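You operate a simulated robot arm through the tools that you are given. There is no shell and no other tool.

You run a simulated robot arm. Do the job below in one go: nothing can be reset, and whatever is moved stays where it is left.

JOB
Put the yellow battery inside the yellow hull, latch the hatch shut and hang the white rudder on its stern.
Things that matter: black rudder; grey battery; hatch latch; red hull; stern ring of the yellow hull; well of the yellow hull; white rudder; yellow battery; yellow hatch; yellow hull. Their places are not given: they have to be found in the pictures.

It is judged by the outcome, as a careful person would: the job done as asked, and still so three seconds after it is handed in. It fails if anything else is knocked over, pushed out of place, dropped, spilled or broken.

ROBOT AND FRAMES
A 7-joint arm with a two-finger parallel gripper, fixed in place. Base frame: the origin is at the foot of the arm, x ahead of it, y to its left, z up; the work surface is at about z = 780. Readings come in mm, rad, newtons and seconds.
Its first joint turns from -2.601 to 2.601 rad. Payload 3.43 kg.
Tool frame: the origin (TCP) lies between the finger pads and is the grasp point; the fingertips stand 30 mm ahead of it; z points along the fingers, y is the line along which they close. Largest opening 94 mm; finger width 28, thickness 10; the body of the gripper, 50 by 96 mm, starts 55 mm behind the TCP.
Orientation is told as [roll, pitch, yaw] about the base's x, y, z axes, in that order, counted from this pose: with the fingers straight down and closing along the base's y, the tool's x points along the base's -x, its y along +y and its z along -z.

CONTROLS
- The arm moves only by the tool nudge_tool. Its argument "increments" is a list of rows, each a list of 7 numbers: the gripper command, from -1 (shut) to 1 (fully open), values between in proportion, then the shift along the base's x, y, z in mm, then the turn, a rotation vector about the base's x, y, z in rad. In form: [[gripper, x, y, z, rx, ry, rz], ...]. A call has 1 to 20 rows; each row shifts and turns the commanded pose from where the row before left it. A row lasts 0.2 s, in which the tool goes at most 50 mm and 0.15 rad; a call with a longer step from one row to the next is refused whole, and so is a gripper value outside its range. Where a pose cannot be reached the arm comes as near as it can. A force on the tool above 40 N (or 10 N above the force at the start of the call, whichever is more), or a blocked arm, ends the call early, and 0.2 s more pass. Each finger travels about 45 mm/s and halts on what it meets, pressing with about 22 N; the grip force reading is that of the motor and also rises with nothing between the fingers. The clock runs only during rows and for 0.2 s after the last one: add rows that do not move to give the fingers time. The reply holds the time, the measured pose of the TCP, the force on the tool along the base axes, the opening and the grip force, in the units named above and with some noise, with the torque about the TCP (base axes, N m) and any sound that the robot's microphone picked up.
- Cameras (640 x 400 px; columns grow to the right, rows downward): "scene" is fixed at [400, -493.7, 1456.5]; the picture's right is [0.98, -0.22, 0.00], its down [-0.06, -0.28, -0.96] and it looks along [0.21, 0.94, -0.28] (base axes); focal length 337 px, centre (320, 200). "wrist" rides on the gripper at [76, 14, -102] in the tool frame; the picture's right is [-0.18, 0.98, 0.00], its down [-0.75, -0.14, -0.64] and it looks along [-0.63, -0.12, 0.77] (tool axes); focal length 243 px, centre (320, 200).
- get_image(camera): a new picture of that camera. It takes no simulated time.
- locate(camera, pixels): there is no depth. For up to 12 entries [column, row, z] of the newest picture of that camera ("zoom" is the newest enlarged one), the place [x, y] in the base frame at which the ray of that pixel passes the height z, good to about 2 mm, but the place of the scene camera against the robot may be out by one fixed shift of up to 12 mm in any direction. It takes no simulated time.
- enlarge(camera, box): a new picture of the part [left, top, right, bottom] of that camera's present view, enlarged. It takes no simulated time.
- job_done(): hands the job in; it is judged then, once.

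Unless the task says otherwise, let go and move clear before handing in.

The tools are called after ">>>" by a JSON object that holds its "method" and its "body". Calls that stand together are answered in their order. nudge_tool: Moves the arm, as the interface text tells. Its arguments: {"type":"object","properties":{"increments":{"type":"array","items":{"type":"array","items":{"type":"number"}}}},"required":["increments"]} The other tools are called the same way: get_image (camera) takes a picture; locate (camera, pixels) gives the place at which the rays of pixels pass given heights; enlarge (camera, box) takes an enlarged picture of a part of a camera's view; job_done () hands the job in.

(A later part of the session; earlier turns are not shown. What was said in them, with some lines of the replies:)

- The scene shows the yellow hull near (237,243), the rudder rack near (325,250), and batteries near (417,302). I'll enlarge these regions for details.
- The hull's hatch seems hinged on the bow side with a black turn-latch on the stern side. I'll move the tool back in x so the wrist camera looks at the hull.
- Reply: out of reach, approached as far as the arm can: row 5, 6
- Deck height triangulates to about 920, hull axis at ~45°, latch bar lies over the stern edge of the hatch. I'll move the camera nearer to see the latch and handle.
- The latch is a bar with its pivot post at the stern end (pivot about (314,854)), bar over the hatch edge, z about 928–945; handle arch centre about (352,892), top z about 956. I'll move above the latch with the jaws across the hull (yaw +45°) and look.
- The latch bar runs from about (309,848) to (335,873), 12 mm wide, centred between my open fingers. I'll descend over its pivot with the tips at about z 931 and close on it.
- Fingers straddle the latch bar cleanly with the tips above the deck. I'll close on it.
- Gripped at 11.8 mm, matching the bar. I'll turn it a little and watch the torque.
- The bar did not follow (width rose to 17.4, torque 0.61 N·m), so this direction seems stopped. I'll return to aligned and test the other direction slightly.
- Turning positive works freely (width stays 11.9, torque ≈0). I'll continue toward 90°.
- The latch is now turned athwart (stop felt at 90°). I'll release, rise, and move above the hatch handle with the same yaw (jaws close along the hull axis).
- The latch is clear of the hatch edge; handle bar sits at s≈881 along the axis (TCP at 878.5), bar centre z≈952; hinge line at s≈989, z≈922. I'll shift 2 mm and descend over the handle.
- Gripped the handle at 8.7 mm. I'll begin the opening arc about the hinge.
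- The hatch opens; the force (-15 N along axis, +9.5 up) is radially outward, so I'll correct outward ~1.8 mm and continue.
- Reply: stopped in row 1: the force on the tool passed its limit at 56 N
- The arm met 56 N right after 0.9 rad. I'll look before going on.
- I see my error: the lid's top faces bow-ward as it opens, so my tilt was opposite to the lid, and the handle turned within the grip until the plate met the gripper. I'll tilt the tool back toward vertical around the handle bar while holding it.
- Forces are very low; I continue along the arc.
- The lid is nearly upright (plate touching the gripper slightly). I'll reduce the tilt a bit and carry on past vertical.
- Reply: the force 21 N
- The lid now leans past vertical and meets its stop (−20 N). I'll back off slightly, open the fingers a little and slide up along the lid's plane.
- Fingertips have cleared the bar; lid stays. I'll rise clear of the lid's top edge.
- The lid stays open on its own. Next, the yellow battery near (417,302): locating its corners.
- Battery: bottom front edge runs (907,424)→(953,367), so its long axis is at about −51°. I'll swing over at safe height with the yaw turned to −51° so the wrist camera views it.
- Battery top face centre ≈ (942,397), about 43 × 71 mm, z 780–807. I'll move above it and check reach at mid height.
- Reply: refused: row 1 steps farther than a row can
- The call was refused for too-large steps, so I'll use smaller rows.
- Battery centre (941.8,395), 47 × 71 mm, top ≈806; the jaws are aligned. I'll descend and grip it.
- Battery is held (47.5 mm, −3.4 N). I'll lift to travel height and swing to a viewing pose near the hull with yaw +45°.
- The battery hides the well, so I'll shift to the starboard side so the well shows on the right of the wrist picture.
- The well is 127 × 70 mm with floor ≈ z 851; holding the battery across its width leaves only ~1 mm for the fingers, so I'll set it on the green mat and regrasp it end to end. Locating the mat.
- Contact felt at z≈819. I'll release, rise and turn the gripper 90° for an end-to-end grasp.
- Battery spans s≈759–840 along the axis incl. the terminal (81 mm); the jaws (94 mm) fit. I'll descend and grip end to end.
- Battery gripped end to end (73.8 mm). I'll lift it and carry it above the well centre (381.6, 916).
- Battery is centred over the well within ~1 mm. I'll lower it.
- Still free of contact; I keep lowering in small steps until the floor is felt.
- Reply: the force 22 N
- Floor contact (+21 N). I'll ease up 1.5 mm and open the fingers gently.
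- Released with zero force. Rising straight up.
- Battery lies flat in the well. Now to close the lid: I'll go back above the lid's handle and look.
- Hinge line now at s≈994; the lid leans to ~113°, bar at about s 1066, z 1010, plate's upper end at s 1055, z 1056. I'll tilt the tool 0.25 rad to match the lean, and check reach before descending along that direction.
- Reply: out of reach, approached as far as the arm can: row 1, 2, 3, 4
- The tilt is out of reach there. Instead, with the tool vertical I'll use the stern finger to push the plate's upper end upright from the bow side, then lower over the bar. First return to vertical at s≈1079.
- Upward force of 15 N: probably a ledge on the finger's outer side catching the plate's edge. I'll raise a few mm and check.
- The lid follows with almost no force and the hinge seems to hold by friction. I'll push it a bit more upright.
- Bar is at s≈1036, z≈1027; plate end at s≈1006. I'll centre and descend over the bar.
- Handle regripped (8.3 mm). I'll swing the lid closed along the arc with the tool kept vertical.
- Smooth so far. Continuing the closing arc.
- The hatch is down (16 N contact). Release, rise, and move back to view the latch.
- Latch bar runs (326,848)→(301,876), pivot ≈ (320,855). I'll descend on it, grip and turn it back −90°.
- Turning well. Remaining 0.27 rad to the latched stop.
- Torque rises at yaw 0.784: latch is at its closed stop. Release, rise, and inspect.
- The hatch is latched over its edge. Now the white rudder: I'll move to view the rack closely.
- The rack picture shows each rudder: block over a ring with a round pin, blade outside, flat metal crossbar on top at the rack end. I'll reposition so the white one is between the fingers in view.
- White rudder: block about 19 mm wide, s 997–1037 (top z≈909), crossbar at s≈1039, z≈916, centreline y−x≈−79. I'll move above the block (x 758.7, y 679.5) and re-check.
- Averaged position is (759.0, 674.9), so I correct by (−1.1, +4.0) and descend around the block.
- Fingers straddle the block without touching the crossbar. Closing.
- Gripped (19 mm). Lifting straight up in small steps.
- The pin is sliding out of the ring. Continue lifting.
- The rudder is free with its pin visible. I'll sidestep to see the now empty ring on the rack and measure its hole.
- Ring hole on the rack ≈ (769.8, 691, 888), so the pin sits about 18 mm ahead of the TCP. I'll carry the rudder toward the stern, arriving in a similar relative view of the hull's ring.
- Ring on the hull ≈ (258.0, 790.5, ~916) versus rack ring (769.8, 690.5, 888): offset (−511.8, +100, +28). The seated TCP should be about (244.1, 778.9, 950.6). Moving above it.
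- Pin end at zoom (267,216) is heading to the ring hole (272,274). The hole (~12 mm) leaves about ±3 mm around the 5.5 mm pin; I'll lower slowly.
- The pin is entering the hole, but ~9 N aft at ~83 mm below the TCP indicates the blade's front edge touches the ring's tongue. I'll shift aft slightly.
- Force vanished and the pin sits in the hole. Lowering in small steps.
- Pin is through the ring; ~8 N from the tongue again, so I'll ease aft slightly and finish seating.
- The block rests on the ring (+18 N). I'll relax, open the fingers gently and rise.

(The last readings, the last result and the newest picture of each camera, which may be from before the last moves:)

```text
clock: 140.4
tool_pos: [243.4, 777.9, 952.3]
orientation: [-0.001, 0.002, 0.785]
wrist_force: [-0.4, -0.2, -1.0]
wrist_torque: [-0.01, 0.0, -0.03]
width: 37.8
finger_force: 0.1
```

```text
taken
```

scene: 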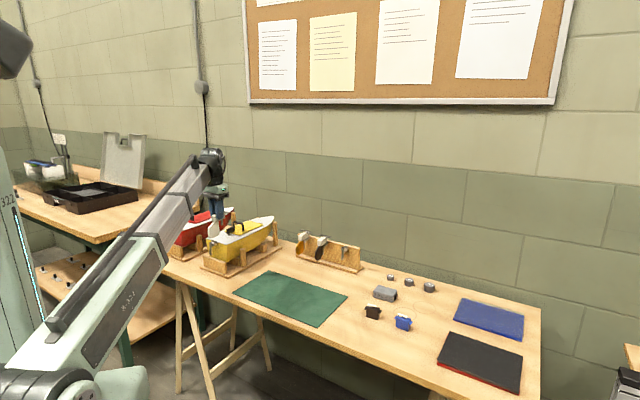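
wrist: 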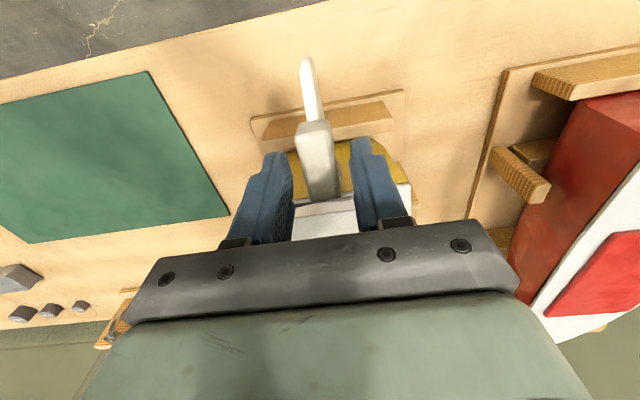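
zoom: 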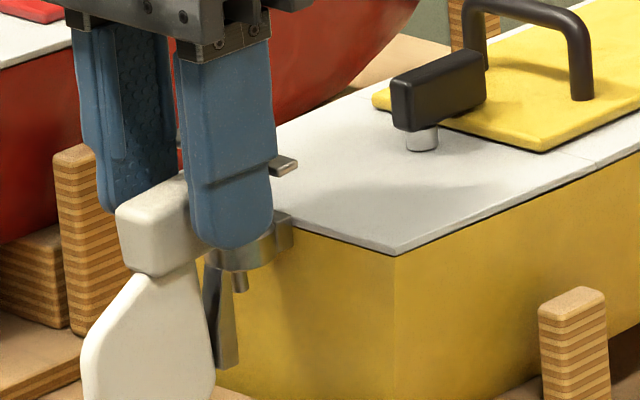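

The rudder hangs by itself. Rising straight up and clear.

>>> {"method": "nudge_tool", "body": {"increments": [[-0.2, 0, 0, 10, 0, 0, 0], [-0.2, 0, 0, 15, 0, 0, 0], [-0.2, 0, 0, 25, 0, 0, 0], [-0.2, 0, 0, 30, 0, 0, 0], [-0.2, 0, 0, 40, 0, 0, 0], [-0.2, 0, 0, 40, 0, 0, 0], [-0.2, 0, 0, 30, 0, 0, 0], [-0.2, 35, -30, 0, 0, 0, 0], [-0.2, 35, -30, 0, 0, 0, 0], [-0.2, 35, -30, 0, 0, 0, 0], [-0.2, 35, -30, 0, 0, 0, 0], [-0.2, 35, -30, 0, 0, 0, 0], [-0.2, 0, 0, 0, 0, 0, 0]]}}

>>> {"method": "get_image", "body": {"camera": "scene"}}

>>> {"method": "enlarge", "body": {"camera": "scene", "box": [180, 200, 292, 276]}}

>>> {"method": "get_image", "body": {"camera": "wrist"}}

```text
clock: 143.2
tool_pos: [418.5, 627.0, 1143.4]
orientation: [0.002, -0.004, 0.783]
wrist_force: [-1.6, 13.4, -15.9]
wrist_torque: [-0.74, -1.19, -0.92]
width: 37.3
finger_force: 0.1
```

```text
taken
```

scene: 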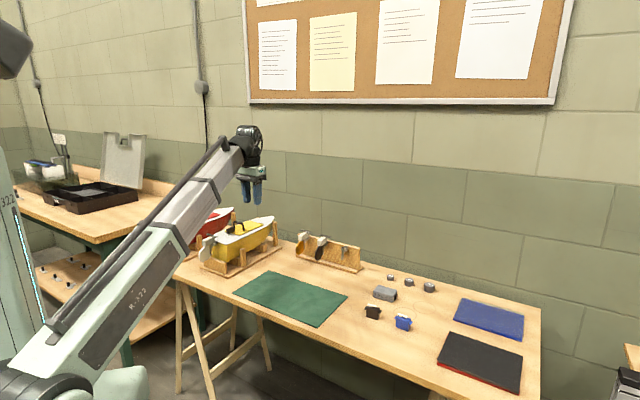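

```text
5.26 times, centred on (236, 238) of scene
```

zoom: 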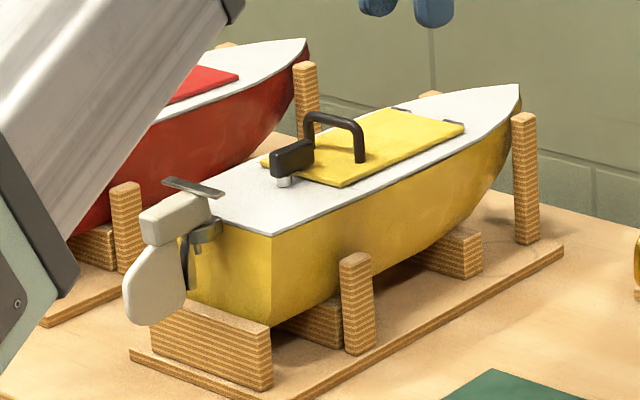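

```text
taken
```

wrist: 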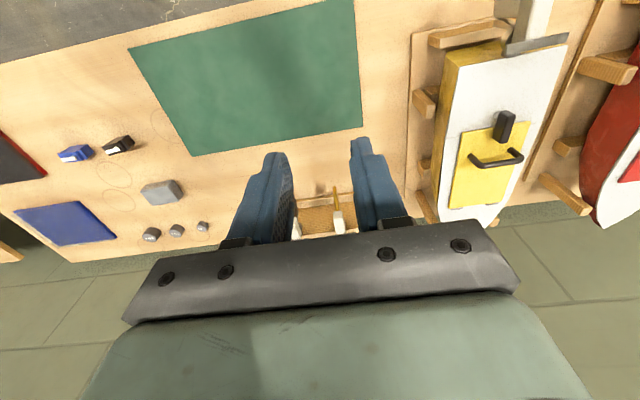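

Everything hangs as asked, but the force reading (13, −16 N) in free space is odd; I'll recheck.

>>> {"method": "nudge_tool", "body": {"increments": [[-0.2, 0, 0, 0, 0, 0, 0]]}}

>>> {"method": "enlarge", "body": {"camera": "scene", "box": [180, 110, 292, 216]}}

```text
clock: 143.6
tool_pos: [418.7, 627.0, 1143.1]
orientation: [0.0, 0.001, 0.786]
wrist_force: [3.1, 12.5, -20.3]
wrist_torque: [-0.21, -0.94, -0.61]
width: 37.7
finger_force: 0.1
```

```text
3.77 times, centred on (236, 163) of scene
```

zoom: 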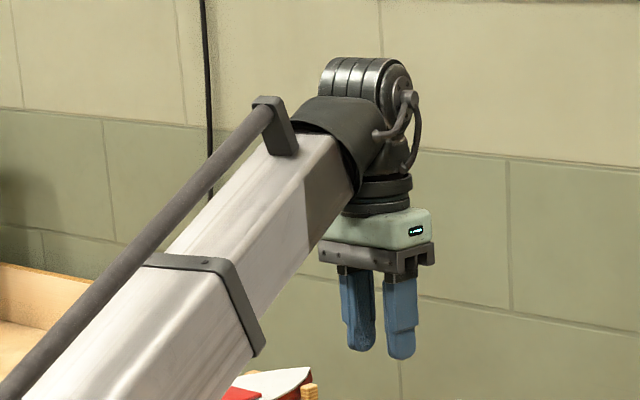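

The gripper is pressing on its own forearm in this folded pose. I'll extend outward to release that, staying over the empty bench.

>>> {"method": "nudge_tool", "body": {"increments": [[-0.2, 20, 10, 0, 0, 0, 0], [-0.2, 25, 10, 0, 0, 0, 0], [-0.2, 30, 10, 0, 0, 0, 0], [-0.2, 30, 10, 0, 0, 0, 0], [-0.2, 0, 0, 0, 0, 0, 0]]}}

>>> {"method": "get_image", "body": {"camera": "scene"}}

>>> {"method": "enlarge", "body": {"camera": "scene", "box": [180, 205, 292, 275]}}

>>> {"method": "enlarge", "body": {"camera": "scene", "box": [280, 220, 460, 340]}}

```text
clock: 144.8
tool_pos: [522.3, 666.5, 1140.7]
orientation: [-0.001, 0.001, 0.785]
wrist_force: [0.3, -0.1, -0.9]
wrist_torque: [-0.06, -0.01, 0.0]
width: 37.5
finger_force: 0.0
```

```text
taken
```

scene: 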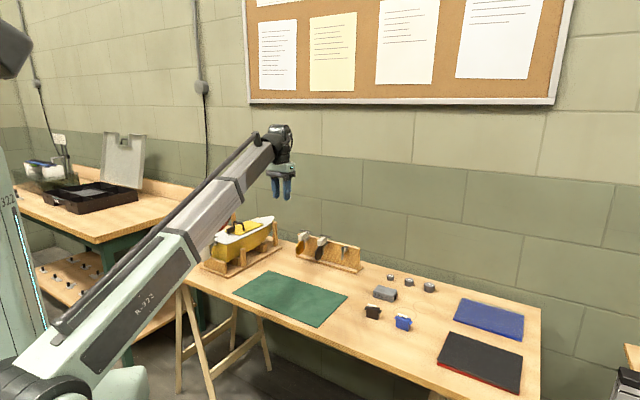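

```text
5.71 times, centred on (236, 240) of scene
```

zoom: 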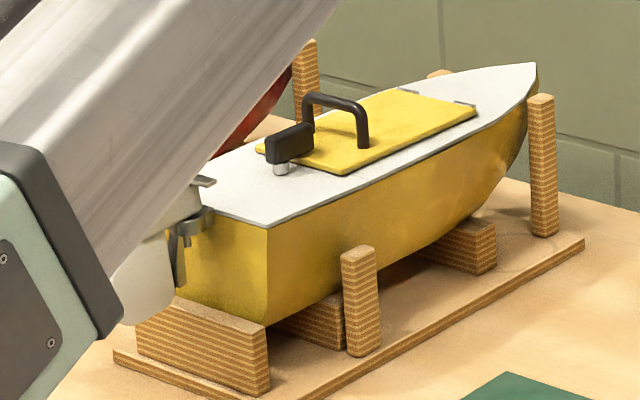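

```text
3.33 times, centred on (370, 280) of scene
```

zoom: 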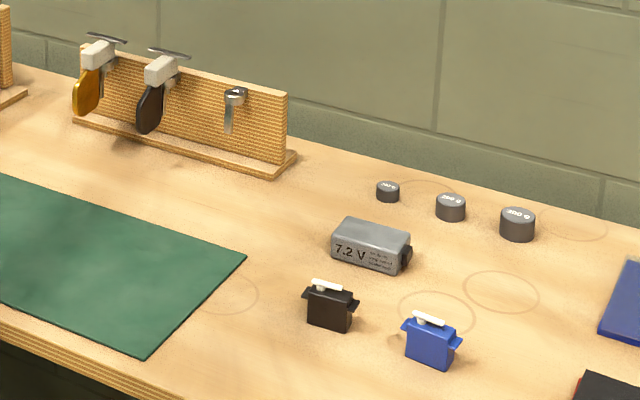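

The pictures show the battery stowed, hatch shut with the latch bar over its edge, the white rudder hanging in the stern ring, everything else in place, and zero force on the tool. Handing in.

>>> {"method": "job_done", "body": {}}

```text
The job is handed in.
```

The yellow battery is in the yellow hull's well, the hatch is latched shut, and the white rudder is hanging in the stern ring. I've handed the job in, and the verdict hasn't come back yet.

In the last pictures the latch bar lay over the hatch edge. The rudder block rested on the ring with its pin through. The gripper was open, clear and reading zero force. I last saw the battery when the hatch was still open; it was lying flat in the well.

- **Hull moved slightly:** while I worked the latch and lid, the yellow hull slid roughly 5 mm forward in its cradle. It is still seated there. The red hull, the other two rudders, the grey battery and the small parts looked undisturbed.
- **Hatch forced once:** I tilted the gripper the wrong way while opening the hatch and met 56 N before stopping. I backed off and reopened it correctly. The hatch and hinges moved freely afterwards.
- **Battery set down once:** the well was too narrow to release the battery with the first grip. I rested it on the green mat and picked it up again by its ends.
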